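You operate a simulated robot arm through the tools that you are given. There is no shell and no other tool. Be economical: measure what you need, move in short steps, check, and stop when the job is done.

Carry out the task below with a simulated two-armed robot. There is one attempt and no reset: what you move stays moved.

JOB
Uncover machine ten's microscope, set both eyepiece rings to 0, turn down the glare and focus on the strip.
Fine: cover on the steel table, light on mark 4; the microscope stays over the strip; the machine stays stopped and parked. Set down upright: eyepiece cover.

Only the result counts: the job must be done as asked and must still hold three seconds after the hand-in. Knocking over, shifting, dropping, spilling or breaking anything else fails it. A push-on lid holds only when it is set on centred and level and pressed home; a screw cap is set on level and turned clockwise until tight.

ROBOT AND FRAMES
Two 6-joint arms with fingered hands on one trunk, on a base that drives. Base frame: it is fixed to the floor where the robot stands at the start and does not move with it; the origin is under the middle of the robot, x ahead of it, y to its left, z up. Units: cm, degrees, N and s.
The left shoulder is at the start at [5, 17, 106], the right one opposite. With the tool pointing down near the work surface each hand reaches from about 50 to 78 cm from the robot's upright axis, wherever it stands, measured 20 degrees to its own side. Places, roughly: arm lock knob of machine nine [80, 190, 110]; eyepiece ring at the loader end [50, 10, 130]; eyepiece ring at the unloader end [50, 10, 130]; eyepieces of the microscope of machine ten [50, 10, 130]; focus knob of machine nine [60, 190, 110]; light knob of machine nine [60, 170, 110]; light knob of machine ten [70, 0, 110]; machine ten keypad [60, 10, 90]; microscope arm of machine nine [70, 180, 110]; microscope carriage of machine nine [70, 190, 110]; microscope carriage of machine ten [70, 10, 110]; top of the steel table [100, 80, 70]; zoom knob of machine nine [60, 180, 120]. Payload 3.5 kg a hand.
The tool frame of a hand sits at the grasp point between the pads (the TCP): z along the fingers, y along the line on which they close. The tips reach 2.6 cm beyond it. Largest opening 13.2 cm; the body of the gripper starts 7.3 cm behind the TCP. The gripper is a hand of 3 fingers: y runs from the thumb to the fingers, the wrist lies at [0, 0, -23.4] in the tool frame, and closing takes about 1.5 s.
Orientation is that of the tool frame in the base frame, as a unit quaternion [x, y, z, w]. With the fingers straight down and closing along the base's y, the tool's x points along the base's -x, its y along +y and its z along -z.

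CONTROLS
- The arms move only by the tool nudge_tool. It takes "left_steps", "right_steps" or both (then of equal length, played together; a hand with none holds still); each is a list of rows, each an object of numbers (a shift or turn left out is 0, a gripper value left out holds the last): "tx", "ty", "tz": the shift along the base's x, y, z in units of 500 mm (1.0 is 500 mm); "rx", "ry", "rz": the turn, a rotation vector about the base's x, y, z in units of 180 degrees (1.0 is 180 degrees). In form: [{"tx": .., "ty": .., "tz": .., "rx": .., "ry": .., "rz": ..}, ...]. A call has 1 to 10 rows; each row is the pose to reach, as a shift and turn from the pose commanded when the call began. "left_hand" and "right_hand" are, for a hand that has rows, the opening, from 0 (shut) to 1 (fully open), set as the call begins (left out, the last holds). A call with a number of a shift or a turn outside -1 to 1 is refused whole. Each row takes 0.2 s and may step no farther than 5 cm and 8.6 degrees from the row before; otherwise, or with a gripper value out of range, the whole call is refused. A pose out of reach is approached as far as the arm can. The call stops where the force on the tool passes 40 N (or 10 N more than at its start, if that is more) or the arm is blocked; 0.2 s more then pass. Each finger travels about 10.8 cm/s and halts on what it meets, pressing with about 26 N; the grip force reading is that of the motor and also rises with nothing between the fingers. The clock runs only during rows and for 0.2 s after the last one: add rows that repeat a pose to give the fingers time. The reply holds the time, the measured pose of the TCP, the force on the tool along the base axes, the opening and the grip force, in the units named above and with some noise, with the torque about the TCP (base axes, N m) and any sound that the robot's microphone picked up.
- Cameras (640 x 400 px; columns grow to the right, rows downward): "scene" is now at [4.04, 2.87, 164.98]; the picture's right is [0.12, -0.99, 0.00], its down [-0.71, -0.08, -0.70] and it looks along [0.70, 0.08, -0.71] (base axes); focal length 267 px, centre (320, 200). "left" rides on the left gripper at [-6.2, 0.3, -9.2] in its tool frame; the picture's right is [-0.05, -1.00, 0.00], its down [0.83, -0.04, -0.56] and it looks along [0.55, -0.03, 0.83] (tool axes); focal length 230 px, centre (320, 200). "right" rides on the right gripper at [6.2, 0.3, -9.2] in its tool frame; the picture's right is [-0.05, 1.00, 0.00], its down [-0.83, -0.04, -0.56] and it looks along [-0.55, -0.03, 0.83] (tool axes); focal length 230 px, centre (320, 200). There is no depth. A picture from a camera that has moved, and an enlarged one, comes with that camera's place and axes in the base frame and with its lens. The place of the scene camera against the robot may be out by one fixed shift of up to 1.8 cm in any direction.
- snapshot(camera): a new picture of that camera. No time passes.
- move_column(by): slides the trunk up (or, below 0, down) by that many cm; the arms and the scene camera ride with it, the base frame stays. It gives what a move gives, with no picture.
- base_move(legs): drives the robot by 1 to 6 legs, each [ahead, left, turn to the left] in cm, cm and degrees, along the robot's own axes; the way and the turn of a leg run together, so that a leg with both is an arc; at most 150 cm and 180 degrees a leg. The arms and the cameras ride along, it lands a little off, and it stops where it bumps. It gives what a move gives.
- move_fingers(finger1, finger2, thumb_bend, hand): sets how far each is bent, from 0 (flat) to 1 (curled in); at 0.3 the hand is open as for a grip, at 0.7 the pads meet at the TCP. One left out holds its place. A second passes; each finger stops where it meets its share of the squeeze, and holds until it gets a number again. A gripper value or a shape takes the hand back. It gives what a move gives, with no picture; readings hold the bend of each and the force on the fingers (four entries, about 0 where the hand has none), thumb and palm.
- grasp_type(shape, hand): the hand has 3 fingers and takes this shape, open, in about a second: jaw (thumb against the fingers, like two jaws); tri (thumb and two fingers); tip (a fingertip pinch); poke (one finger out to press); point (the index stretched); flat (the hand flat); cup (the hand cupped); fist (a fist). The gripper value then closes the fingers along that shape, each until it touches; the sizes above hold for jaw. It gives what a move gives, with no picture.
- aim_head(pan, tilt): turns the head with the scene camera to pan (to the left, within 86 degrees either way) and tilt (down, from -29 to 69), counted from straight ahead of the robot. It gives what a move gives.
- enlarge(camera, box): a new picture of the part [left, top, right, bottom] of that camera's present view, enlarged. No time passes.
- close_job(): hands the job in; it is judged then, once.

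Go step by step. Nothing tells you exact positions but the pictures and the camera data: compare them with the known pose of the tool, close in by small moves and look again before you grip or let go. The budget is 120 turns and 92 pictures, counting those below and the enlarged ones. Unless the task says otherwise, let go and move clear before handing in.

The tools are called after "Call:" as a command line: name --argument value ..., lists and objects as JSON in quotes. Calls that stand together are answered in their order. nudge_tool: Moves the arms, as the interface text tells. Its arguments: {"type":"object","properties":{"left_steps":{"type":"array","items":{"type":"object","properties":{"tx":{"type":"number"},"ty":{"type":"number"},"tz":{"type":"number"},"rx":{"type":"number"},"ry":{"type":"number"},"rz":{"type":"number"}}}},"left_hand":{"type":"number"},"right_steps":{"type":"array","items":{"type":"object","properties":{"tx":{"type":"number"},"ty":{"type":"number"},"tz":{"type":"number"},"rx":{"type":"number"},"ry":{"type":"number"},"rz":{"type":"number"}}}},"right_hand":{"type":"number"}},"required":[]} The other tools are called the same way: move_column (by) slides the trunk up or down; grasp_type (shape, hand) gives the hand a shape; move_fingers (finger1, finger2, thumb_bend, hand) moves the fingers one by one; base_move (legs) drives the base; aim_head (pan, tilt) turns the head that bears the scene camera; snapshot (camera) takes a picture; enlarge (camera, box) takes an enlarged picture of a part of a camera's view; close_job () hands the job in.

At the start:

```text
clock: 0.0
left_position: [52.74, 40.84, 114.96]
left_tool_rot: [0.0, 1.0, 0.0, 0.0]
left_force: [-0.2, 0.0, 0.5]
left_ft_torque: [0.02, 0.05, 0.02]
left_grip_width: 13.21
left_finger_force: 0.2
left_shape: jaw
left_bend: [0.3, 0.3, 0.3]
left_finger forces: [0.0, 0.1, 0.0, 0.0, 0.1, 0.0]
right_position: [65.17, -15.3, 99.91]
right_tool_rot: [0.0, 1.0, -0.001, 0.0]
right_force: [-0.4, -0.4, -0.3]
right_ft_torque: [-0.02, -0.01, 0.01]
right_grip_width: 13.18
right_finger_force: 0.1
right_shape: jaw
right_bend: [0.3, 0.3, 0.3]
right_finger forces: [0.0, 0.0, 0.1, 0.0, 0.1, 0.1]
trunk travel left (down, up): [-67.5, 3.5]
robot x, y, heading: [-0.24, 0.06, -0.1]
head pan, tilt: [6.7, 45.3]
```

scene: 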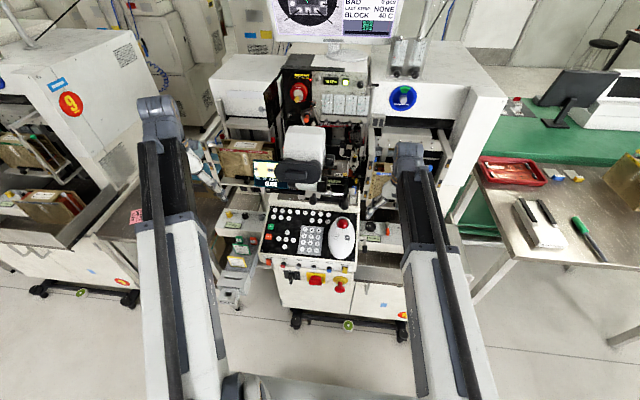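
right: 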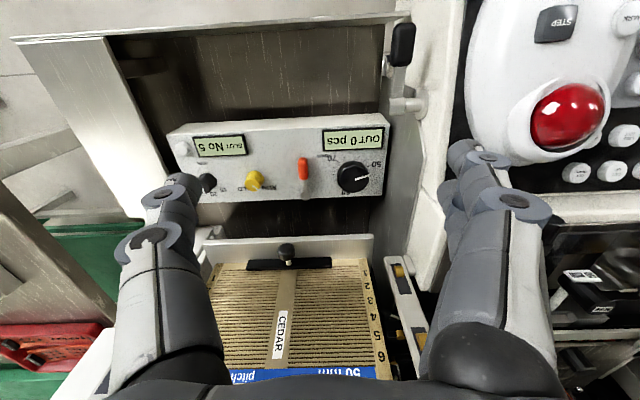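
left: 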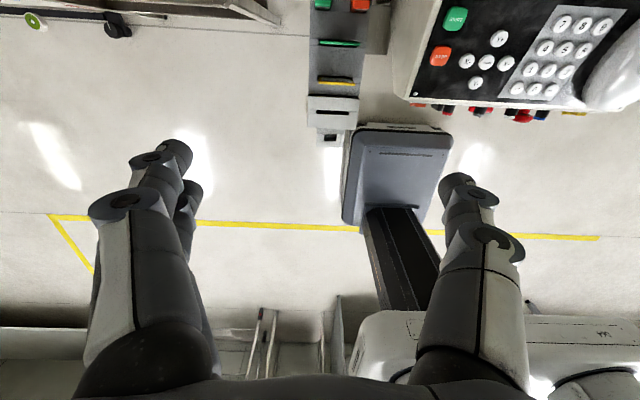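

I see machine ten ahead with the microscope and a dark cover over its eyepieces, machine nine to the left and a steel table to the right. I look closer first.

Call:
enlarge --camera "scene" --box '[220, 90, 420, 215]'

Call:
enlarge --camera "scene" --box '[440, 60, 640, 260]'

```text
3.20 times, centred on (320, 152) of scene
camera zoom: at [4.04, 2.87, 164.98], right [0.12, -0.99, 0.0], down [-0.71, -0.08, -0.7], along [0.7, 0.08, -0.71], focal length 854 px, centre (320, 352)
```

zoom: 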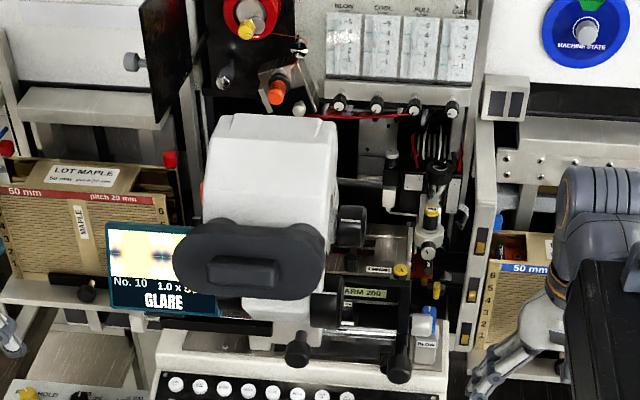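

```text
2.00 times, centred on (540, 160) of scene
camera zoom: at [4.04, 2.87, 164.98], right [0.12, -0.99, 0.0], down [-0.71, -0.08, -0.7], along [0.7, 0.08, -0.71], focal length 534 px, centre (-120, 280)
```

zoom: 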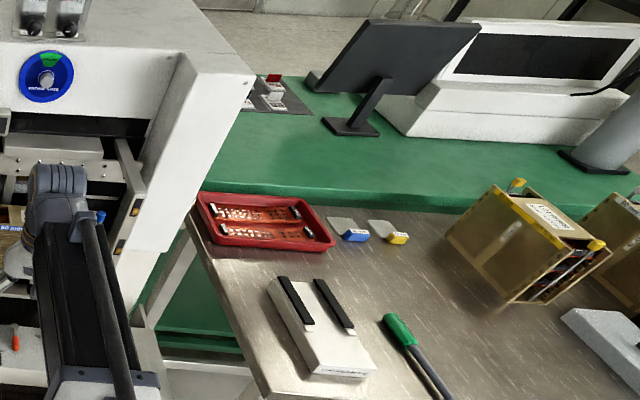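

The cover sits over two eyepieces and a screen reads GLARE. The table location on the left needs a look.

Call:
aim_head --pan 50 --tilt 40

Call:
snapshot --camera "scene"

```text
clock: 1.1
left_position: [52.72, 40.86, 115.02]
left_tool_rot: [0.0, 1.0, 0.0, 0.0]
left_force: [0.0, -0.5, 1.0]
left_ft_torque: [0.01, 0.01, 0.02]
left_grip_width: 13.21
left_finger_force: 0.0
left_shape: jaw
left_bend: [0.3, 0.3, 0.3]
left_finger forces: [0.1, 0.0, 0.0, 0.0, 0.1, 0.0]
right_position: [65.22, -15.37, 99.94]
right_tool_rot: [0.0, 1.0, 0.0, 0.0]
right_force: [-0.6, -0.9, 0.3]
right_ft_torque: [0.01, -0.01, 0.02]
right_grip_width: 13.18
right_finger_force: 0.0
right_shape: jaw
right_bend: [0.3, 0.3, 0.3]
right_finger forces: [0.0, 0.1, 0.1, 0.1, 0.1, 0.0]
trunk travel left (down, up): [-67.5, 3.5]
robot x, y, heading: [0.08, 0.18, -0.1]
head pan, tilt: [50.0, 40.0]
```

```text
86 pictures are left
camera scene: at [1.46, 8.43, 165.75], right [0.77, -0.64, 0.0], down [-0.41, -0.49, -0.77], along [0.49, 0.59, -0.64], focal length 267 px, centre (320, 200)
```

scene: 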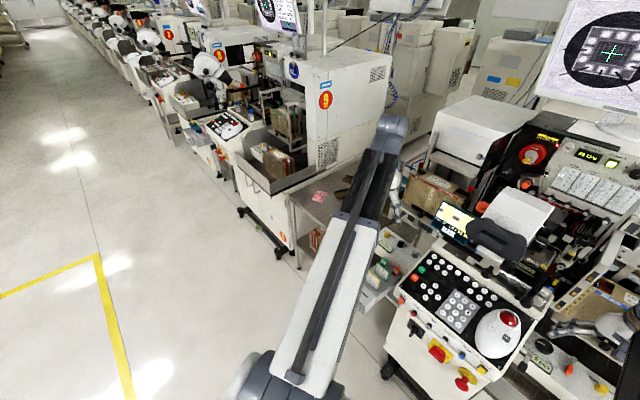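

Call:
enlarge --camera "scene" --box '[260, 120, 460, 245]'

Call:
enlarge --camera "scene" --box '[420, 150, 600, 280]'

```text
3.20 times, centred on (360, 182) of scene
camera zoom: at [1.46, 8.43, 165.75], right [0.77, -0.64, 0.0], down [-0.41, -0.49, -0.77], along [0.49, 0.59, -0.64], focal length 854 px, centre (192, 256)
```

zoom: 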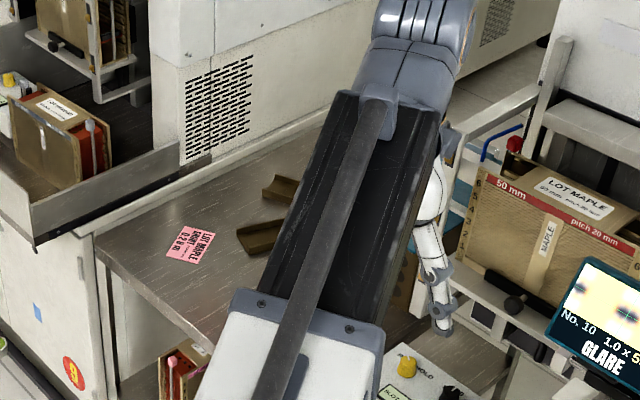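

```text
3.08 times, centred on (510, 215) of scene
camera zoom: at [1.46, 8.43, 165.75], right [0.77, -0.64, 0.0], down [-0.41, -0.49, -0.77], along [0.49, 0.59, -0.64], focal length 822 px, centre (-265, 154)
```

zoom: 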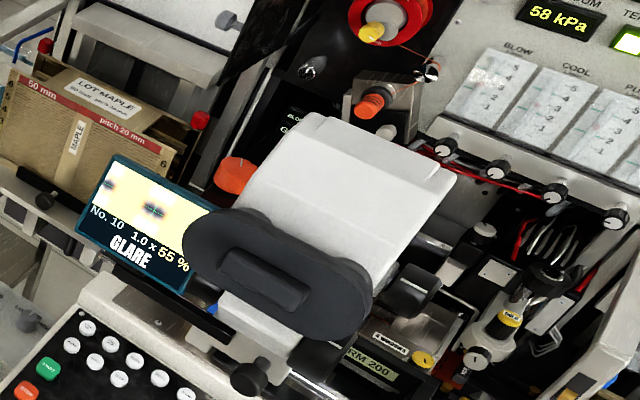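

The steel table is the one between machines nine and ten (around [80-110, 80, 70]). The cover is near [52, 13.6, 125] with a bar handle along y; I turn the left hand so it closes across that bar, raising it on the way.

Call:
nudge_tool --left_steps '[{"rz": -0.045, "tz": 0.05}, {"rz": -0.09, "tz": 0.1, "tx": -0.02}, {"rz": -0.135, "tz": 0.15, "tx": -0.04}, {"rz": -0.18, "tz": 0.2, "tx": -0.06}, {"rz": -0.225, "tz": 0.25, "tx": -0.08}, {"rz": -0.27, "tz": 0.3, "tx": -0.1}, {"rz": -0.315, "tz": 0.35, "tx": -0.12}, {"rz": -0.36, "tz": 0.4, "tx": -0.14}, {"rz": -0.405, "tz": 0.4, "tx": -0.16}, {"rz": -0.45, "tz": 0.4, "tx": -0.18}]'

Call:
aim_head --pan 6.7 --tilt 40

Call:
snapshot --camera "scene"

```text
clock: 3.3
left_position: [50.24, 44.85, 123.95]
left_tool_rot: [0.65, 0.759, 0.03, 0.009]
left_force: [-0.3, -0.6, 0.2]
left_ft_torque: [0.0, -0.01, -0.02]
left_grip_width: 13.19
left_finger_force: 0.0
left_shape: jaw
left_bend: [0.3, 0.3, 0.3]
left_finger forces: [0.0, 0.0, 0.0, 0.0, 0.0, 0.1]
left hand out of reach, approached as far as the arm can: row 3, 4, 5, 6, 7, 8, 9, 10
right_position: [65.03, -15.52, 99.91]
right_tool_rot: [0.0, 1.0, 0.0, 0.0]
right_force: [-0.8, -0.1, -0.3]
right_ft_torque: [0.02, 0.02, -0.02]
right_grip_width: 13.21
right_finger_force: 0.0
right_shape: jaw
right_bend: [0.3, 0.3, 0.3]
right_finger forces: [0.0, 0.1, 0.0, 0.0, 0.0, 0.0]
trunk travel left (down, up): [-67.5, 3.5]
robot x, y, heading: [0.48, 0.09, -0.0]
head pan, tilt: [50.0, 40.0]
```

```text
clock: 4.4
left_position: [50.26, 44.68, 123.85]
left_tool_rot: [0.648, 0.761, 0.03, 0.009]
left_force: [-0.3, -0.1, 1.1]
left_ft_torque: [0.02, -0.01, 0.02]
left_grip_width: 13.19
left_finger_force: 0.1
left_shape: jaw
left_bend: [0.3, 0.3, 0.3]
left_finger forces: [0.1, 0.1, 0.0, 0.1, 0.1, 0.0]
right_position: [65.14, -15.51, 99.93]
right_tool_rot: [0.0, 1.0, 0.001, 0.0]
right_force: [0.0, 0.4, -0.1]
right_ft_torque: [-0.01, -0.02, -0.01]
right_grip_width: 13.17
right_finger_force: 0.1
right_shape: jaw
right_bend: [0.3, 0.3, 0.3]
right_finger forces: [0.0, 0.0, 0.0, 0.0, 0.0, 0.0]
trunk travel left (down, up): [-67.5, 3.5]
robot x, y, heading: [0.01, 0.28, 0.1]
head pan, tilt: [6.7, 40.0]
```

```text
83 pictures are left
camera scene: at [4.43, 2.92, 165.75], right [0.12, -0.99, 0.0], down [-0.64, -0.08, -0.77], along [0.76, 0.09, -0.64], focal length 267 px, centre (320, 200)
```

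scene: 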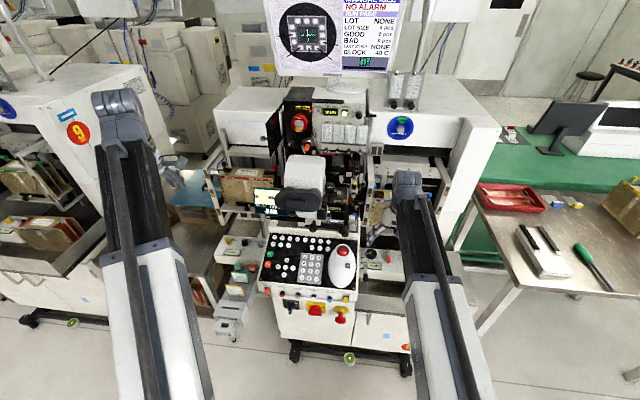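

The wrist is near its height limit here, so I raise the right hand clear and back the base up 20 cm before tilting the left hand.

Call:
nudge_tool --right_steps '[{"tz": 0.08}, {"tz": 0.16}, {"tz": 0.24}, {"tz": 0.24, "tx": -0.1}]'

Call:
base_move --legs '[[-20, 0, 0]]'

Call:
nudge_tool --left_steps '[{"ry": -0.04}, {"ry": -0.08}, {"ry": -0.12}, {"ry": -0.16}, {"ry": -0.2}, {"ry": -0.2}]'

```text
clock: 5.4
left_position: [50.07, 44.72, 124.1]
left_tool_rot: [0.649, 0.76, 0.031, 0.01]
left_force: [-0.1, 0.0, 0.3]
left_ft_torque: [0.01, -0.01, -0.01]
left_grip_width: 13.21
left_finger_force: 0.0
left_shape: jaw
left_bend: [0.3, 0.3, 0.3]
left_finger forces: [0.0, 0.1, 0.0, 0.0, 0.1, 0.0]
right_position: [59.93, -15.41, 111.95]
right_tool_rot: [-0.001, 1.0, 0.001, 0.0]
right_force: [0.7, -0.7, 0.7]
right_ft_torque: [-0.02, 0.02, 0.0]
right_grip_width: 13.19
right_finger_force: 0.2
right_shape: jaw
right_bend: [0.3, 0.3, 0.3]
right_finger forces: [0.0, 0.0, 0.0, 0.1, 0.0, 0.0]
trunk travel left (down, up): [-67.5, 3.5]
robot x, y, heading: [-0.03, 0.06, -0.0]
head pan, tilt: [6.7, 40.0]
```

```text
clock: 7.0
left_position: [30.15, 44.84, 123.96]
left_tool_rot: [0.648, 0.761, 0.031, 0.011]
left_force: [-0.9, 0.6, 0.4]
left_ft_torque: [-0.01, -0.02, -0.02]
left_grip_width: 13.17
left_finger_force: 0.1
left_shape: jaw
left_bend: [0.3, 0.3, 0.3]
left_finger forces: [0.1, 0.0, 0.0, 0.0, 0.0, 0.0]
right_position: [40.22, -15.26, 112.02]
right_tool_rot: [-0.001, 1.0, 0.0, 0.001]
right_force: [-0.6, -0.2, -0.7]
right_ft_torque: [0.0, -0.01, -0.01]
right_grip_width: 13.2
right_finger_force: 0.1
right_shape: jaw
right_bend: [0.3, 0.3, 0.3]
right_finger forces: [0.0, 0.0, 0.1, 0.0, 0.0, 0.1]
trunk travel left (down, up): [-67.5, 3.5]
robot x, y, heading: [-19.84, 0.14, 0.4]
head pan, tilt: [6.7, 40.0]
```

```text
clock: 8.4
left_position: [30.27, 44.81, 123.96]
left_tool_rot: [0.607, 0.72, 0.23, 0.245]
left_force: [-0.2, 0.1, 0.1]
left_ft_torque: [0.02, -0.03, -0.02]
left_grip_width: 13.17
left_finger_force: 0.0
left_shape: jaw
left_bend: [0.3, 0.3, 0.3]
left_finger forces: [0.0, 0.1, 0.1, 0.1, 0.1, 0.0]
right_position: [40.31, -15.47, 111.99]
right_tool_rot: [0.001, 1.0, 0.0, 0.0]
right_force: [0.3, -0.5, 0.6]
right_ft_torque: [0.03, 0.02, 0.03]
right_grip_width: 13.2
right_finger_force: 0.0
right_shape: jaw
right_bend: [0.3, 0.3, 0.3]
right_finger forces: [0.0, 0.1, 0.1, 0.1, 0.0, 0.0]
trunk travel left (down, up): [-67.5, 3.5]
robot x, y, heading: [-19.75, 0.16, -0.0]
head pan, tilt: [6.7, 40.0]
```

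Call:
nudge_tool --left_steps '[{"ty": -0.07, "tz": 0.03, "tx": 0.01}, {"ty": -0.15, "tz": 0.05, "tx": 0.02}, {"ty": -0.23, "tz": 0.08, "tx": 0.03, "rz": -0.02}, {"ty": -0.31, "tz": 0.1, "tx": 0.04, "rz": -0.045}, {"ty": -0.39, "tz": 0.13, "tx": 0.05, "rz": -0.045, "ry": -0.015}, {"ty": -0.47, "tz": 0.16, "tx": 0.06, "rz": -0.045, "ry": -0.03}, {"ty": -0.55, "tz": 0.19, "tx": 0.08, "rz": -0.045, "ry": -0.03}, {"ty": -0.62, "tz": 0.2, "tx": 0.08, "rz": -0.045, "ry": -0.03}]'

Call:
snapshot --camera "left"

Call:
snapshot --camera "scene"

```text
clock: 10.2
left_position: [34.33, 13.51, 134.09]
left_tool_rot: [0.645, 0.663, 0.24, 0.293]
left_force: [1.0, 0.3, -0.4]
left_ft_torque: [-0.02, -0.02, -0.02]
left_grip_width: 13.17
left_finger_force: 0.1
left_shape: jaw
left_bend: [0.3, 0.3, 0.3]
left_finger forces: [0.0, 0.1, 0.0, 0.1, 0.0, 0.1]
right_position: [40.31, -15.43, 111.98]
right_tool_rot: [-0.001, 1.0, 0.0, 0.0]
right_force: [-0.4, -0.3, -0.4]
right_ft_torque: [0.01, 0.0, 0.0]
right_grip_width: 13.18
right_finger_force: 0.0
right_shape: jaw
right_bend: [0.3, 0.3, 0.3]
right_finger forces: [0.0, 0.1, 0.0, 0.0, 0.1, 0.0]
trunk travel left (down, up): [-67.5, 3.5]
robot x, y, heading: [-19.69, -0.14, -0.2]
head pan, tilt: [6.7, 40.0]
```

```text
82 pictures are left
camera left: at [28.07, 7.98, 141.25], right [-0.71, -0.1, -0.69], down [-0.41, 0.86, 0.3], along [0.56, 0.5, -0.66], focal length 230 px, centre (320, 200)
```

left: 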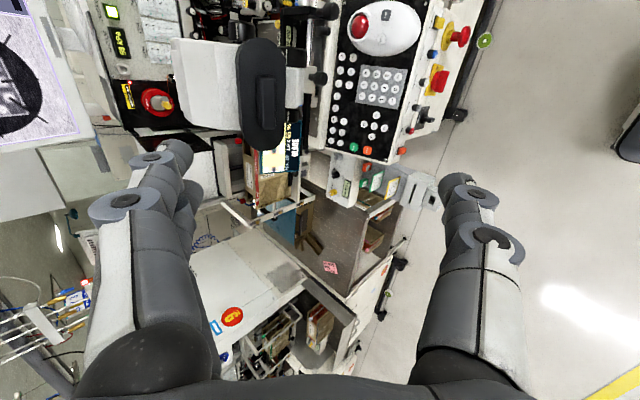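

```text
81 pictures are left
camera scene: at [-15.42, 2.88, 165.75], right [0.12, -0.99, 0.0], down [-0.64, -0.07, -0.77], along [0.76, 0.09, -0.64], focal length 267 px, centre (320, 200)
```

scene: 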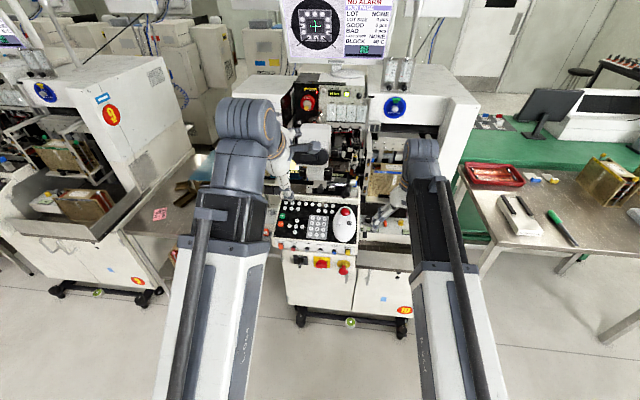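

Call:
enlarge --camera "left" --box '[160, 20, 352, 160]'

```text
2.86 times, centred on (256, 90) of left
camera zoom: at [28.07, 7.98, 141.25], right [-0.71, -0.1, -0.69], down [-0.41, 0.86, 0.3], along [0.56, 0.5, -0.66], focal length 657 px, centre (503, 514)
```

zoom: 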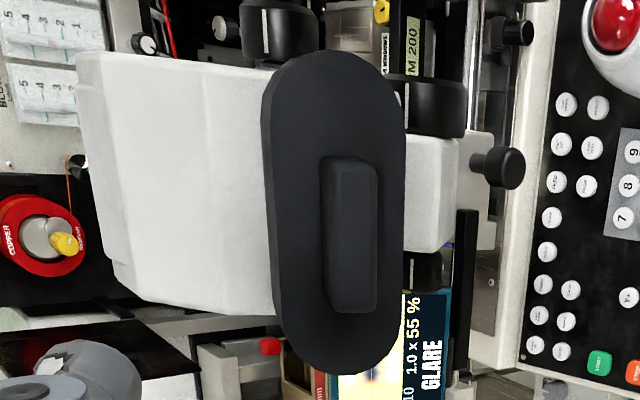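

To get the cover's tilt I bring the right hand's camera round for a side view from the right.

Call:
nudge_tool --right_steps '[{"rx": 0.0184, "ry": -0.0184, "rz": 0.0395, "tz": 0.05}, {"rx": 0.0368, "ry": -0.0368, "rz": 0.0789, "tz": 0.1}, {"rx": 0.0552, "ry": -0.0552, "rz": 0.1184, "tz": 0.15}, {"rx": 0.0736, "ry": -0.0736, "rz": 0.1578, "tz": 0.2, "tx": 0.02}, {"rx": 0.092, "ry": -0.092, "rz": 0.1973, "tz": 0.24, "tx": 0.04}, {"rx": 0.1104, "ry": -0.1104, "rz": 0.2368, "tz": 0.28, "tx": 0.06}, {"rx": 0.1288, "ry": -0.1288, "rz": 0.2762, "tz": 0.28, "tx": 0.08}, {"rx": 0.1472, "ry": -0.1472, "rz": 0.3157, "tz": 0.28, "tx": 0.1}, {"rx": 0.1656, "ry": -0.1656, "rz": 0.3551, "tz": 0.28, "tx": 0.114}, {"rx": 0.184, "ry": -0.184, "rz": 0.3946, "tz": 0.28, "tx": 0.114, "ty": 0.06}]'

Call:
snapshot --camera "right"

```text
clock: 12.4
left_position: [34.37, 13.62, 133.96]
left_tool_rot: [0.646, 0.662, 0.24, 0.294]
left_force: [0.2, -0.5, 0.3]
left_ft_torque: [-0.04, 0.03, -0.01]
left_grip_width: 13.19
left_finger_force: 0.0
left_shape: jaw
left_bend: [0.3, 0.3, 0.3]
left_finger forces: [0.1, 0.0, 0.0, 0.0, 0.0, 0.1]
right_position: [45.99, -12.29, 125.93]
right_tool_rot: [-0.565, 0.736, 0.264, 0.263]
right_force: [-0.5, 0.8, 0.5]
right_ft_torque: [0.0, 0.01, 0.03]
right_grip_width: 13.19
right_finger_force: 0.1
right_shape: jaw
right_bend: [0.3, 0.3, 0.3]
right_finger forces: [0.0, 0.1, 0.0, 0.0, 0.0, 0.0]
trunk travel left (down, up): [-67.5, 3.5]
robot x, y, heading: [-19.86, 0.07, -0.1]
head pan, tilt: [6.7, 40.0]
```

```text
79 pictures are left
camera right: at [43.5, -23.01, 128.38], right [-0.96, 0.26, 0.12], down [0.18, 0.19, 0.97], along [0.23, 0.95, -0.22], focal length 230 px, centre (320, 200)
```

right: 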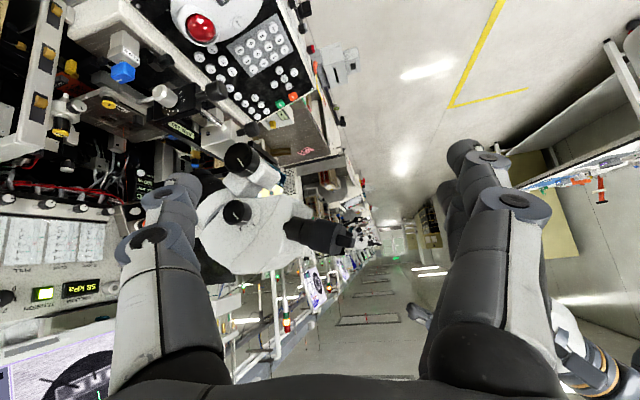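

Call:
enlarge --camera "right" --box '[180, 120, 388, 250]'

```text
3.08 times, centred on (284, 185) of right
camera zoom: at [43.5, -23.01, 128.38], right [-0.96, 0.26, 0.12], down [0.18, 0.19, 0.97], along [0.23, 0.95, -0.22], focal length 708 px, centre (431, 246)
```

zoom: 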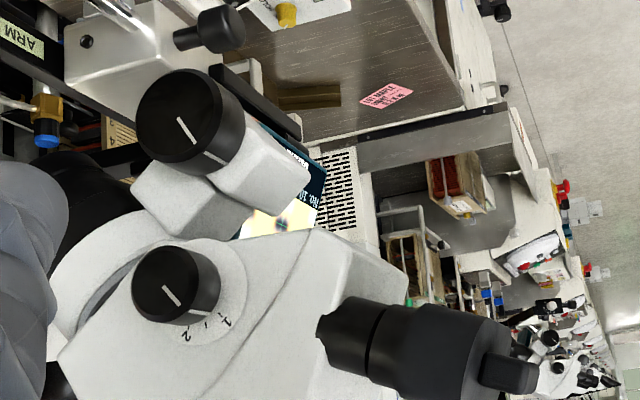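

The side view gives the eyepiece axis about 25° above horizontal, with the bar's outer face near [47.4, 11.5, 127.6]. I align the left hand on that axis, half-open, 7 cm off.

Call:
nudge_tool --left_steps '[{"rx": 0.008, "ry": -0.038, "rz": 0.002, "tx": 0.04, "ty": -0.02, "tz": -0.02}, {"rx": 0.016, "ry": -0.076, "rz": 0.004, "tx": 0.08, "ty": -0.03, "tz": -0.04}, {"rx": 0.0246, "ry": -0.115, "rz": 0.007, "tx": 0.134, "ty": -0.042, "tz": -0.066}, {"rx": 0.0246, "ry": -0.115, "rz": 0.007, "tx": 0.134, "ty": -0.042, "tz": -0.066}]' --left_hand 0.5

Call:
snapshot --camera "left"

Call:
enlarge --camera "right" --box '[220, 140, 476, 300]'

```text
clock: 13.4
left_position: [42.16, 11.36, 131.22]
left_tool_rot: [0.595, 0.598, 0.38, 0.379]
left_force: [-0.5, -0.3, -0.1]
left_ft_torque: [0.01, -0.02, -0.01]
left_grip_width: 6.65
left_finger_force: 0.0
left_shape: jaw
left_bend: [0.73, 0.73, 0.7]
left_finger forces: [0.0, 0.0, 0.0, 0.0, 0.1, 0.0]
left hand out of reach, approached as far as the arm can: row 3, 4
right_position: [46.02, -12.45, 125.85]
right_tool_rot: [-0.565, 0.737, 0.262, 0.262]
right_force: [-0.3, -0.1, -0.1]
right_ft_torque: [-0.02, 0.03, -0.03]
right_grip_width: 13.21
right_finger_force: 0.1
right_shape: jaw
right_bend: [0.3, 0.3, 0.3]
right_finger forces: [0.0, 0.0, 0.0, 0.0, 0.1, 0.0]
trunk travel left (down, up): [-67.5, 3.5]
robot x, y, heading: [-20.0, -0.49, 0.1]
head pan, tilt: [6.7, 40.0]
```

```text
77 pictures are left
camera left: at [33.76, 5.3, 135.36], right [-0.42, -0.05, -0.91], down [-0.52, 0.83, 0.2], along [0.74, 0.56, -0.38], focal length 230 px, centre (320, 200)
```

left: 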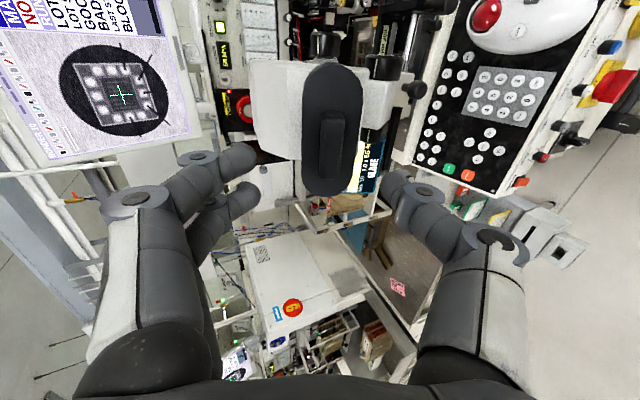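

```text
2.50 times, centred on (348, 220) of right
camera zoom: at [43.47, -23.02, 128.38], right [-0.96, 0.26, 0.13], down [0.18, 0.19, 0.97], along [0.23, 0.95, -0.22], focal length 575 px, centre (250, 150)
```

zoom: 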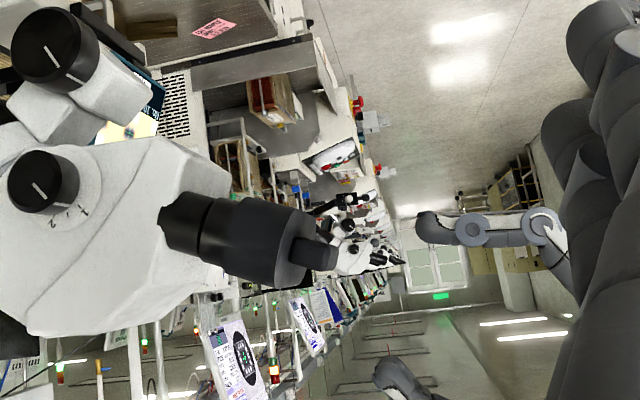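

The hand cameras agree on the bar at about [47.4, 11.2, 127.6]. I advance a bit along the axis and check where the arm lands.

Call:
nudge_tool --left_steps '[{"tx": 0.03, "tz": -0.015, "ty": -0.003}, {"tx": 0.05, "tz": -0.03, "ty": -0.005}, {"tx": 0.05, "tz": -0.03, "ty": -0.005}]'

Call:
snapshot --camera "right"

```text
clock: 14.2
left_position: [44.62, 11.11, 129.75]
left_tool_rot: [0.596, 0.597, 0.38, 0.38]
left_force: [0.2, 0.1, 0.6]
left_ft_torque: [0.03, 0.02, -0.03]
left_grip_width: 6.64
left_finger_force: 0.0
left_shape: jaw
left_bend: [0.73, 0.73, 0.7]
left_finger forces: [0.0, 0.1, 0.0, 0.1, 0.1, 0.0]
right_position: [45.98, -12.44, 126.0]
right_tool_rot: [-0.565, 0.737, 0.263, 0.263]
right_force: [-0.4, -0.4, -0.4]
right_ft_torque: [0.02, -0.01, 0.02]
right_grip_width: 13.19
right_finger_force: 0.1
right_shape: jaw
right_bend: [0.3, 0.3, 0.3]
right_finger forces: [0.0, 0.0, 0.1, 0.2, 0.0, 0.0]
trunk travel left (down, up): [-67.5, 3.5]
robot x, y, heading: [-19.4, 0.25, 0.1]
head pan, tilt: [6.7, 40.0]
```

```text
75 pictures are left
camera right: at [43.48, -23.02, 128.37], right [-0.96, 0.26, 0.13], down [0.18, 0.19, 0.97], along [0.23, 0.95, -0.22], focal length 230 px, centre (320, 200)
```

right: 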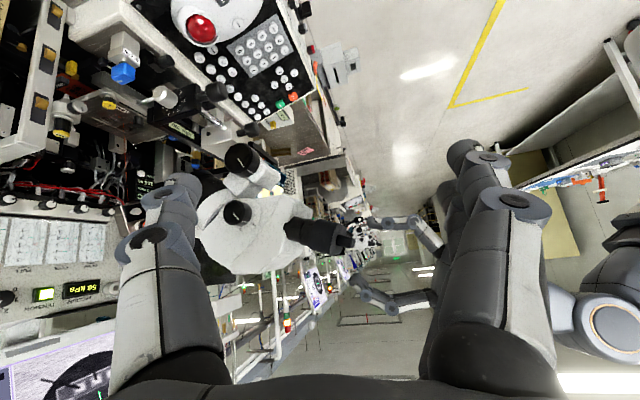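

Call:
nudge_tool --left_steps '[{"tz": -0.016}, {"tx": 0.03, "tz": -0.03, "ty": 0.002}, {"tx": 0.05, "tz": -0.04, "ty": 0.003}, {"tx": 0.05, "tz": -0.04, "ty": 0.003}]'

Call:
enlarge --camera "right" --box '[240, 180, 448, 310]'

Call:
enlarge --camera "left" --box '[160, 40, 480, 240]'

```text
clock: 15.2
left_position: [46.96, 11.22, 127.75]
left_tool_rot: [0.596, 0.597, 0.38, 0.38]
left_force: [0.5, 1.1, -0.3]
left_ft_torque: [0.05, -0.01, -0.01]
left_grip_width: 6.66
left_finger_force: 0.0
left_shape: jaw
left_bend: [0.73, 0.73, 0.7]
left_finger forces: [0.0, 0.0, 0.0, 0.1, 0.1, 0.0]
right_position: [46.05, -12.5, 126.0]
right_tool_rot: [-0.565, 0.737, 0.263, 0.263]
right_force: [0.5, -1.2, 0.2]
right_ft_torque: [0.02, 0.01, -0.03]
right_grip_width: 13.19
right_finger_force: 0.0
right_shape: jaw
right_bend: [0.3, 0.3, 0.3]
right_finger forces: [0.0, 0.0, 0.0, 0.0, 0.0, 0.1]
trunk travel left (down, up): [-67.5, 3.5]
robot x, y, heading: [-19.71, 0.13, -0.0]
head pan, tilt: [6.7, 40.0]
```

```text
3.08 times, centred on (344, 245) of right
camera zoom: at [43.48, -23.02, 128.38], right [-0.96, 0.26, 0.13], down [0.18, 0.19, 0.97], along [0.23, 0.95, -0.22], focal length 708 px, centre (246, 62)
```

zoom: 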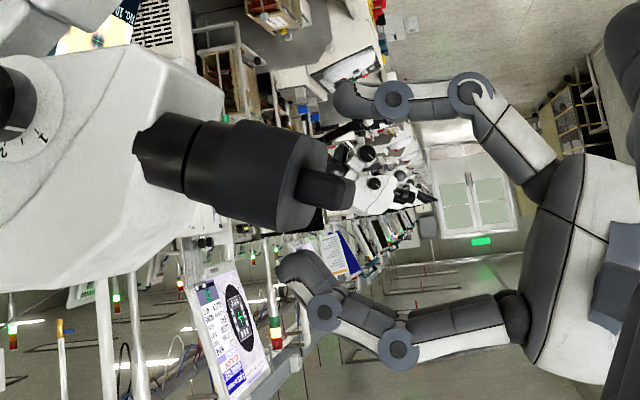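

```text
2.00 times, centred on (320, 140) of left
camera zoom: at [38.68, 5.22, 131.84], right [-0.42, -0.05, -0.91], down [-0.52, 0.83, 0.2], along [0.74, 0.56, -0.38], focal length 460 px, centre (320, 320)
```

zoom: 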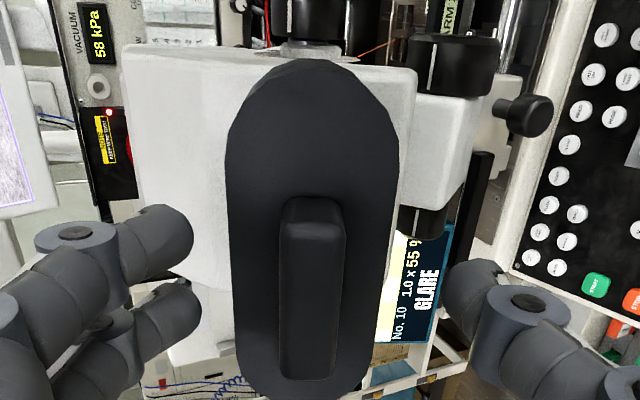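

The bar lies centred between thumb and fingers in both views. I close the grip.

Call:
nudge_tool --left_steps '[{}, {}, {}, {}, {}, {}, {}, {}]' --left_hand 0.0

Call:
enlarge --camera "right" --box '[240, 180, 448, 310]'

```text
clock: 17.0
left_position: [46.95, 11.3, 127.79]
left_tool_rot: [0.595, 0.597, 0.381, 0.381]
left_force: [2.7, -0.2, 5.1]
left_ft_torque: [-0.01, -0.34, 0.02]
left_grip_width: 2.04
left_finger_force: 25.5
left_shape: jaw
left_bend: [0.73, 0.73, 0.71]
left_finger forces: [13.1, 13.3, 0.0, 0.0, 21.8, 0.0]
right_position: [45.99, -12.47, 125.9]
right_tool_rot: [-0.564, 0.737, 0.262, 0.264]
right_force: [1.2, 0.5, 0.6]
right_ft_torque: [0.02, 0.01, -0.01]
right_grip_width: 13.21
right_finger_force: 0.0
right_shape: jaw
right_bend: [0.3, 0.3, 0.3]
right_finger forces: [0.1, 0.0, 0.0, 0.1, 0.0, 0.0]
trunk travel left (down, up): [-67.5, 3.5]
robot x, y, heading: [-19.77, -0.16, 0.0]
head pan, tilt: [6.7, 40.0]
```

```text
3.08 times, centred on (344, 245) of right
camera zoom: at [43.46, -23.03, 128.38], right [-0.96, 0.26, 0.13], down [0.18, 0.19, 0.97], along [0.23, 0.95, -0.22], focal length 708 px, centre (246, 62)
```

zoom: 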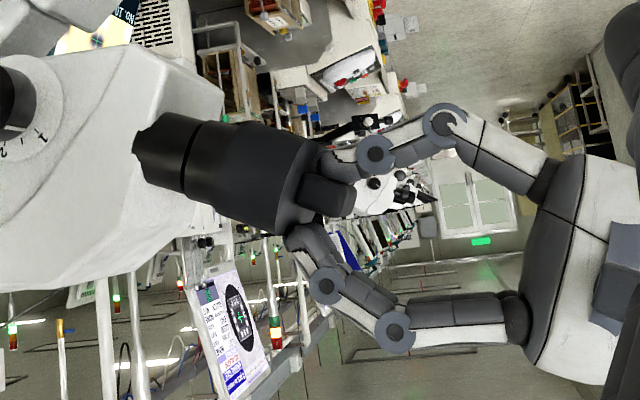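

Grip holds, but this close the arm runs out of room to pull back. I open, back the base 12 cm, and regrip with room to draw straight along the axis.

Call:
nudge_tool --left_steps '[{}, {}, {}, {}]' --left_hand 0.5

Call:
base_move --legs '[[-12, 0, 0]]'

```text
clock: 18.0
left_position: [46.9, 11.36, 127.79]
left_tool_rot: [0.595, 0.597, 0.38, 0.38]
left_force: [-0.3, 0.6, -0.1]
left_ft_torque: [0.0, 0.0, -0.02]
left_grip_width: 6.51
left_finger_force: 0.1
left_shape: jaw
left_bend: [0.73, 0.73, 0.7]
left_finger forces: [0.0, 0.0, 0.0, 0.1, 0.0, 0.1]
right_position: [46.0, -12.5, 125.9]
right_tool_rot: [-0.565, 0.737, 0.263, 0.263]
right_force: [0.2, 1.0, -0.2]
right_ft_torque: [0.02, -0.02, 0.01]
right_grip_width: 13.19
right_finger_force: 0.0
right_shape: jaw
right_bend: [0.3, 0.3, 0.3]
right_finger forces: [0.1, 0.0, 0.1, 0.0, 0.0, 0.0]
trunk travel left (down, up): [-67.5, 3.5]
robot x, y, heading: [-19.86, -0.26, -0.1]
head pan, tilt: [6.7, 40.0]
```

```text
clock: 19.2
left_position: [34.71, 11.43, 127.73]
left_tool_rot: [0.595, 0.596, 0.382, 0.38]
left_force: [0.8, -0.2, -0.4]
left_ft_torque: [0.01, -0.01, -0.03]
left_grip_width: 6.51
left_finger_force: 0.0
left_shape: jaw
left_bend: [0.73, 0.73, 0.7]
left_finger forces: [0.0, 0.0, 0.0, 0.0, 0.0, 0.1]
right_position: [33.9, -12.33, 126.02]
right_tool_rot: [-0.565, 0.737, 0.263, 0.263]
right_force: [-0.5, -1.1, 0.0]
right_ft_torque: [0.0, -0.01, -0.02]
right_grip_width: 13.18
right_finger_force: 0.0
right_shape: jaw
right_bend: [0.3, 0.3, 0.3]
right_finger forces: [0.1, 0.1, 0.0, 0.0, 0.0, 0.1]
trunk travel left (down, up): [-67.5, 3.5]
robot x, y, heading: [-31.68, 0.29, 0.1]
head pan, tilt: [6.7, 40.0]
```

Call:
nudge_tool --left_steps '[{"tx": 0.06, "tz": 0.02}, {"tx": 0.12, "tz": 0.0334}, {"tx": 0.178, "tz": 0.0334, "ty": -0.002}, {"tx": 0.215, "tz": 0.017, "ty": -0.002}, {"tx": 0.246, "tz": 0.003, "ty": -0.002}, {"tx": 0.246, "tz": 0.003, "ty": -0.002}]'

Call:
enlarge --camera "left" --box '[160, 40, 480, 240]'

```text
clock: 20.6
left_position: [47.23, 11.35, 127.78]
left_tool_rot: [0.595, 0.598, 0.38, 0.38]
left_force: [0.9, -0.6, -1.1]
left_ft_torque: [0.0, 0.02, 0.0]
left_grip_width: 6.55
left_finger_force: 0.1
left_shape: jaw
left_bend: [0.73, 0.73, 0.7]
left_finger forces: [0.1, 0.0, 0.0, 0.1, 0.1, 0.0]
right_position: [33.86, -12.24, 125.96]
right_tool_rot: [-0.565, 0.737, 0.262, 0.262]
right_force: [0.6, 0.1, 0.1]
right_ft_torque: [-0.02, -0.04, 0.02]
right_grip_width: 13.18
right_finger_force: 0.1
right_shape: jaw
right_bend: [0.3, 0.3, 0.3]
right_finger forces: [0.0, 0.0, 0.0, 0.0, 0.0, 0.0]
trunk travel left (down, up): [-67.5, 3.5]
robot x, y, heading: [-31.88, 0.12, -0.1]
head pan, tilt: [6.7, 40.0]
```

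```text
2.00 times, centred on (320, 140) of left
camera zoom: at [38.91, 5.23, 132.0], right [-0.42, -0.05, -0.91], down [-0.52, 0.83, 0.2], along [0.74, 0.56, -0.38], focal length 460 px, centre (320, 320)
```

zoom: 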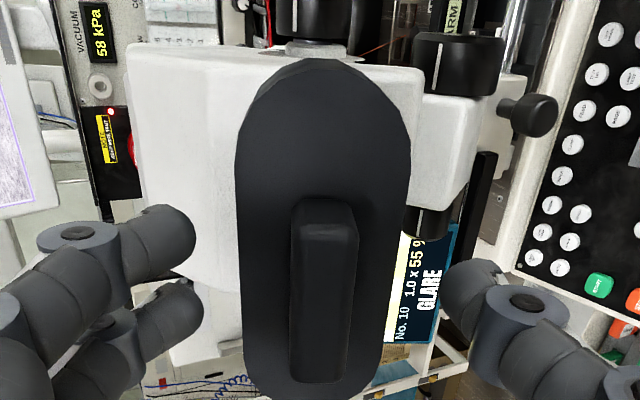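

Call:
nudge_tool --left_steps '[{}, {}, {}, {}, {}, {}, {}, {}]' --left_hand 0.0

Call:
nudge_tool --left_steps '[{"tx": -0.009, "tz": 0.0042}, {"tx": -0.018, "tz": 0.0085}, {"tx": -0.027, "tz": 0.0127}, {"tx": -0.036, "tz": 0.017}]'

Call:
snapshot --camera "right"

```text
clock: 22.4
left_position: [47.02, 11.42, 127.78]
left_tool_rot: [0.596, 0.597, 0.381, 0.379]
left_force: [-0.1, 0.2, 1.5]
left_ft_torque: [0.0, -0.13, 0.0]
left_grip_width: 2.2
left_finger_force: 25.6
left_shape: jaw
left_bend: [0.73, 0.73, 0.7]
left_finger forces: [11.2, 11.1, 0.0, 0.0, 23.8, 0.1]
right_position: [33.88, -12.34, 125.95]
right_tool_rot: [-0.566, 0.736, 0.263, 0.262]
right_force: [0.3, 0.6, -0.6]
right_ft_torque: [0.02, 0.01, -0.03]
right_grip_width: 13.21
right_finger_force: 0.1
right_shape: jaw
right_bend: [0.3, 0.3, 0.3]
right_finger forces: [0.1, 0.1, 0.1, 0.0, 0.0, 0.0]
trunk travel left (down, up): [-67.5, 3.5]
robot x, y, heading: [-32.1, -0.07, -0.1]
head pan, tilt: [6.7, 40.0]
```

```text
clock: 23.4
left_position: [45.33, 11.19, 128.67]
left_tool_rot: [0.595, 0.598, 0.381, 0.379]
left_force: [0.1, 0.5, -0.8]
left_ft_torque: [-0.01, 0.01, 0.03]
left_grip_width: 2.17
left_finger_force: 26.4
left_shape: jaw
left_bend: [0.73, 0.73, 0.7]
left_finger forces: [10.9, 10.9, 0.0, 0.0, 25.8, 0.1]
right_position: [34.0, -12.32, 125.92]
right_tool_rot: [-0.566, 0.736, 0.264, 0.262]
right_force: [0.9, -0.6, 0.5]
right_ft_torque: [0.03, 0.03, 0.0]
right_grip_width: 13.17
right_finger_force: 0.1
right_shape: jaw
right_bend: [0.3, 0.3, 0.3]
right_finger forces: [0.0, 0.1, 0.1, 0.0, 0.0, 0.0]
trunk travel left (down, up): [-67.5, 3.5]
robot x, y, heading: [-31.89, 0.25, 0.3]
head pan, tilt: [6.7, 40.0]
```

```text
70 pictures are left
camera right: at [31.45, -22.93, 128.37], right [-0.96, 0.26, 0.13], down [0.18, 0.19, 0.97], along [0.23, 0.95, -0.22], focal length 230 px, centre (320, 200)
```

right: 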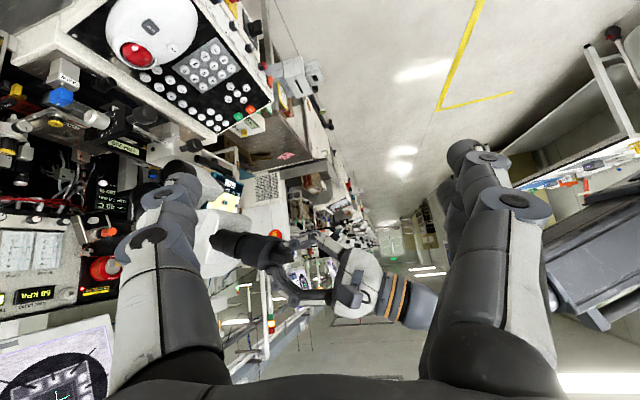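

The cover slides without resistance. I continue along the axis.

Call:
nudge_tool --left_steps '[{"tx": -0.018, "tz": 0.0085}, {"tx": -0.036, "tz": 0.017}, {"tx": -0.054, "tz": 0.0254}, {"tx": -0.072, "tz": 0.034}, {"tx": -0.09, "tz": 0.0424}, {"tx": -0.109, "tz": 0.051}]'

Call:
enlarge --camera "right" --box '[160, 160, 400, 310]'

```text
clock: 24.8
left_position: [39.97, 11.18, 131.42]
left_tool_rot: [0.596, 0.597, 0.38, 0.38]
left_force: [0.6, 0.3, 0.4]
left_ft_torque: [0.02, 0.01, 0.01]
left_grip_width: 2.17
left_finger_force: 26.6
left_shape: jaw
left_bend: [0.73, 0.73, 0.7]
left_finger forces: [11.0, 11.0, 0.0, 0.0, 27.3, 0.1]
right_position: [33.93, -12.38, 125.99]
right_tool_rot: [-0.566, 0.736, 0.263, 0.263]
right_force: [0.0, 0.0, 0.2]
right_ft_torque: [0.02, -0.01, -0.03]
right_grip_width: 13.22
right_finger_force: 0.0
right_shape: jaw
right_bend: [0.3, 0.3, 0.3]
right_finger forces: [0.0, 0.1, 0.0, 0.0, 0.0, 0.1]
trunk travel left (down, up): [-67.5, 3.5]
robot x, y, heading: [-31.82, 0.08, 0.2]
head pan, tilt: [6.7, 40.0]
```

```text
2.67 times, centred on (280, 235) of right
camera zoom: at [31.44, -22.93, 128.38], right [-0.96, 0.26, 0.13], down [0.18, 0.19, 0.97], along [0.23, 0.95, -0.22], focal length 614 px, centre (427, 107)
```

zoom: 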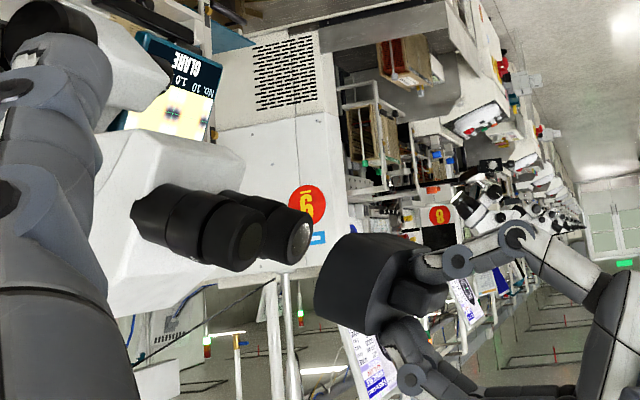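

The cover is off and both eyepieces are bare. I drive left in the aisle, facing the steel table, before reorienting the hands.

Call:
base_move --legs '[[-6, 0, 0], [0, 72, 0]]'

Call:
nudge_tool --left_steps '[{"ry": 0.045, "tz": -0.04}, {"ry": 0.09, "tz": -0.08}, {"ry": 0.135, "tz": -0.12}, {"ry": 0.18, "tz": -0.16}, {"ry": 0.225, "tz": -0.2}, {"ry": 0.27, "tz": -0.24}, {"ry": 0.315, "tz": -0.28}, {"ry": 0.361, "tz": -0.32}, {"ry": 0.361, "tz": -0.36}, {"ry": 0.361, "tz": -0.4}]' --right_steps '[{"rx": -0.0184, "ry": 0.0184, "rz": -0.0395, "tx": -0.03, "ty": -0.016, "tz": -0.02}, {"rx": -0.0368, "ry": 0.0368, "rz": -0.0789, "tx": -0.06, "ty": -0.032, "tz": -0.04}, {"rx": -0.0552, "ry": 0.0552, "rz": -0.1184, "tx": -0.09, "ty": -0.048, "tz": -0.06}, {"rx": -0.0736, "ry": 0.0736, "rz": -0.1578, "tx": -0.12, "ty": -0.064, "tz": -0.08}, {"rx": -0.092, "ry": 0.092, "rz": -0.1973, "tx": -0.15, "ty": -0.08, "tz": -0.1}, {"rx": -0.1104, "ry": 0.1104, "rz": -0.2368, "tx": -0.18, "ty": -0.096, "tz": -0.12}, {"rx": -0.1288, "ry": 0.1288, "rz": -0.2762, "tx": -0.21, "ty": -0.112, "tz": -0.14}, {"rx": -0.1472, "ry": 0.1472, "rz": -0.3157, "tx": -0.24, "ty": -0.128, "tz": -0.16}, {"rx": -0.1656, "ry": 0.1656, "rz": -0.3551, "tx": -0.27, "ty": -0.144, "tz": -0.18}, {"rx": -0.184, "ry": 0.184, "rz": -0.3946, "tx": -0.3, "ty": -0.16, "tz": -0.2}]'

Call:
aim_head --pan 10 --tilt 35

Call:
snapshot --camera "scene"

```text
clock: 29.3
left_position: [33.72, 83.4, 131.24]
left_tool_rot: [0.596, 0.597, 0.38, 0.379]
left_force: [0.2, 0.8, -0.4]
left_ft_torque: [0.01, 0.01, 0.02]
left_grip_width: 2.2
left_finger_force: 25.4
left_shape: jaw
left_bend: [0.73, 0.73, 0.7]
left_finger forces: [11.0, 11.1, 0.0, 0.0, 27.2, 0.1]
right_position: [27.73, 59.83, 125.84]
right_tool_rot: [-0.564, 0.737, 0.262, 0.264]
right_force: [-0.3, 0.5, -0.3]
right_ft_torque: [0.01, -0.02, 0.02]
right_grip_width: 13.19
right_finger_force: 0.0
right_shape: jaw
right_bend: [0.3, 0.3, 0.3]
right_finger forces: [0.0, 0.1, 0.0, 0.0, 0.1, 0.0]
trunk travel left (down, up): [-67.5, 3.5]
robot x, y, heading: [-38.04, 72.08, 0.0]
head pan, tilt: [6.7, 40.0]
```

```text
clock: 31.5
left_position: [33.85, 83.37, 111.22]
left_tool_rot: [0.707, 0.708, 0.001, -0.001]
left_force: [-0.5, 0.1, -0.2]
left_ft_torque: [0.01, -0.02, -0.03]
left_grip_width: 1.83
left_finger_force: 25.8
left_shape: jaw
left_bend: [0.74, 0.74, 0.72]
left_finger forces: [9.6, 10.3, 0.1, 0.0, 20.0, 0.0]
right_position: [12.76, 51.74, 115.79]
right_tool_rot: [0.0, 1.0, 0.0, -0.001]
right_force: [-0.4, 0.2, -0.1]
right_ft_torque: [-0.02, -0.01, 0.0]
right_grip_width: 13.18
right_finger_force: 0.1
right_shape: jaw
right_bend: [0.3, 0.3, 0.3]
right_finger forces: [0.0, 0.0, 0.1, 0.0, 0.0, 0.0]
trunk travel left (down, up): [-67.5, 3.5]
robot x, y, heading: [-37.89, 72.1, -0.1]
head pan, tilt: [6.7, 40.0]
```

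```text
clock: 32.2
left_position: [33.85, 83.42, 111.25]
left_tool_rot: [0.707, 0.707, 0.001, -0.001]
left_force: [-0.1, -0.4, 0.0]
left_ft_torque: [0.0, -0.01, 0.0]
left_grip_width: 1.85
left_finger_force: 25.9
left_shape: jaw
left_bend: [0.74, 0.74, 0.72]
left_finger forces: [9.7, 10.3, 0.0, 0.1, 20.0, 0.1]
right_position: [12.76, 51.83, 115.88]
right_tool_rot: [-0.001, 1.0, 0.0, 0.0]
right_force: [-0.6, -0.1, -0.6]
right_ft_torque: [0.01, 0.0, -0.04]
right_grip_width: 13.21
right_finger_force: 0.1
right_shape: jaw
right_bend: [0.3, 0.3, 0.3]
right_finger forces: [0.1, 0.0, 0.0, 0.1, 0.0, 0.0]
trunk travel left (down, up): [-67.5, 3.5]
robot x, y, heading: [-38.42, 71.74, -0.1]
head pan, tilt: [10.0, 35.0]
```

```text
68 pictures are left
camera scene: at [-33.39, 75.58, 166.5], right [0.17, -0.98, 0.0], down [-0.57, -0.1, -0.82], along [0.81, 0.14, -0.57], focal length 267 px, centre (320, 200)
```

scene: 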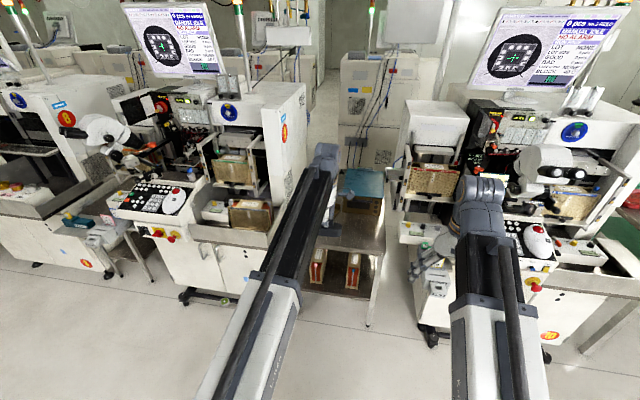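

Call:
enlarge --camera "scene" --box '[240, 120, 440, 320]'

Call:
snapshot --camera "left"

```text
2.00 times, centred on (340, 220) of scene
camera zoom: at [-33.39, 75.58, 166.5], right [0.17, -0.98, 0.0], down [-0.57, -0.1, -0.82], along [0.81, 0.14, -0.57], focal length 534 px, centre (280, 160)
```

zoom: 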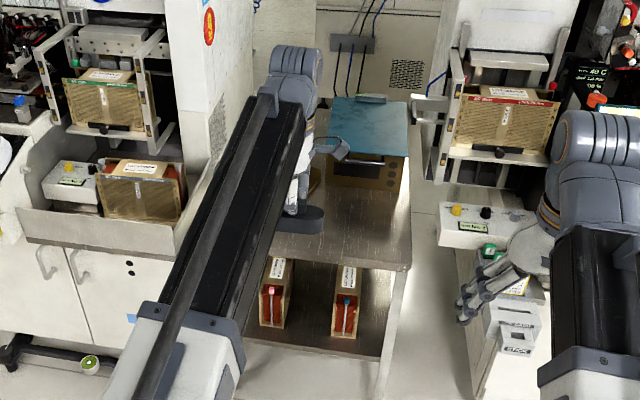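

```text
66 pictures are left
camera left: at [34.05, 77.28, 120.41], right [-1.0, -0.05, 0.0], down [-0.04, 0.83, 0.56], along [-0.03, 0.56, -0.83], focal length 230 px, centre (320, 200)
```

left: 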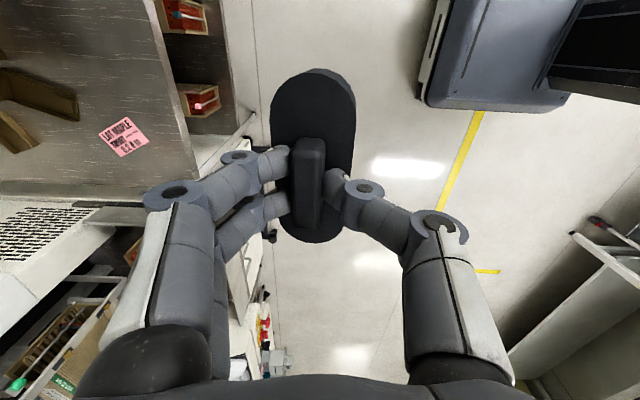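

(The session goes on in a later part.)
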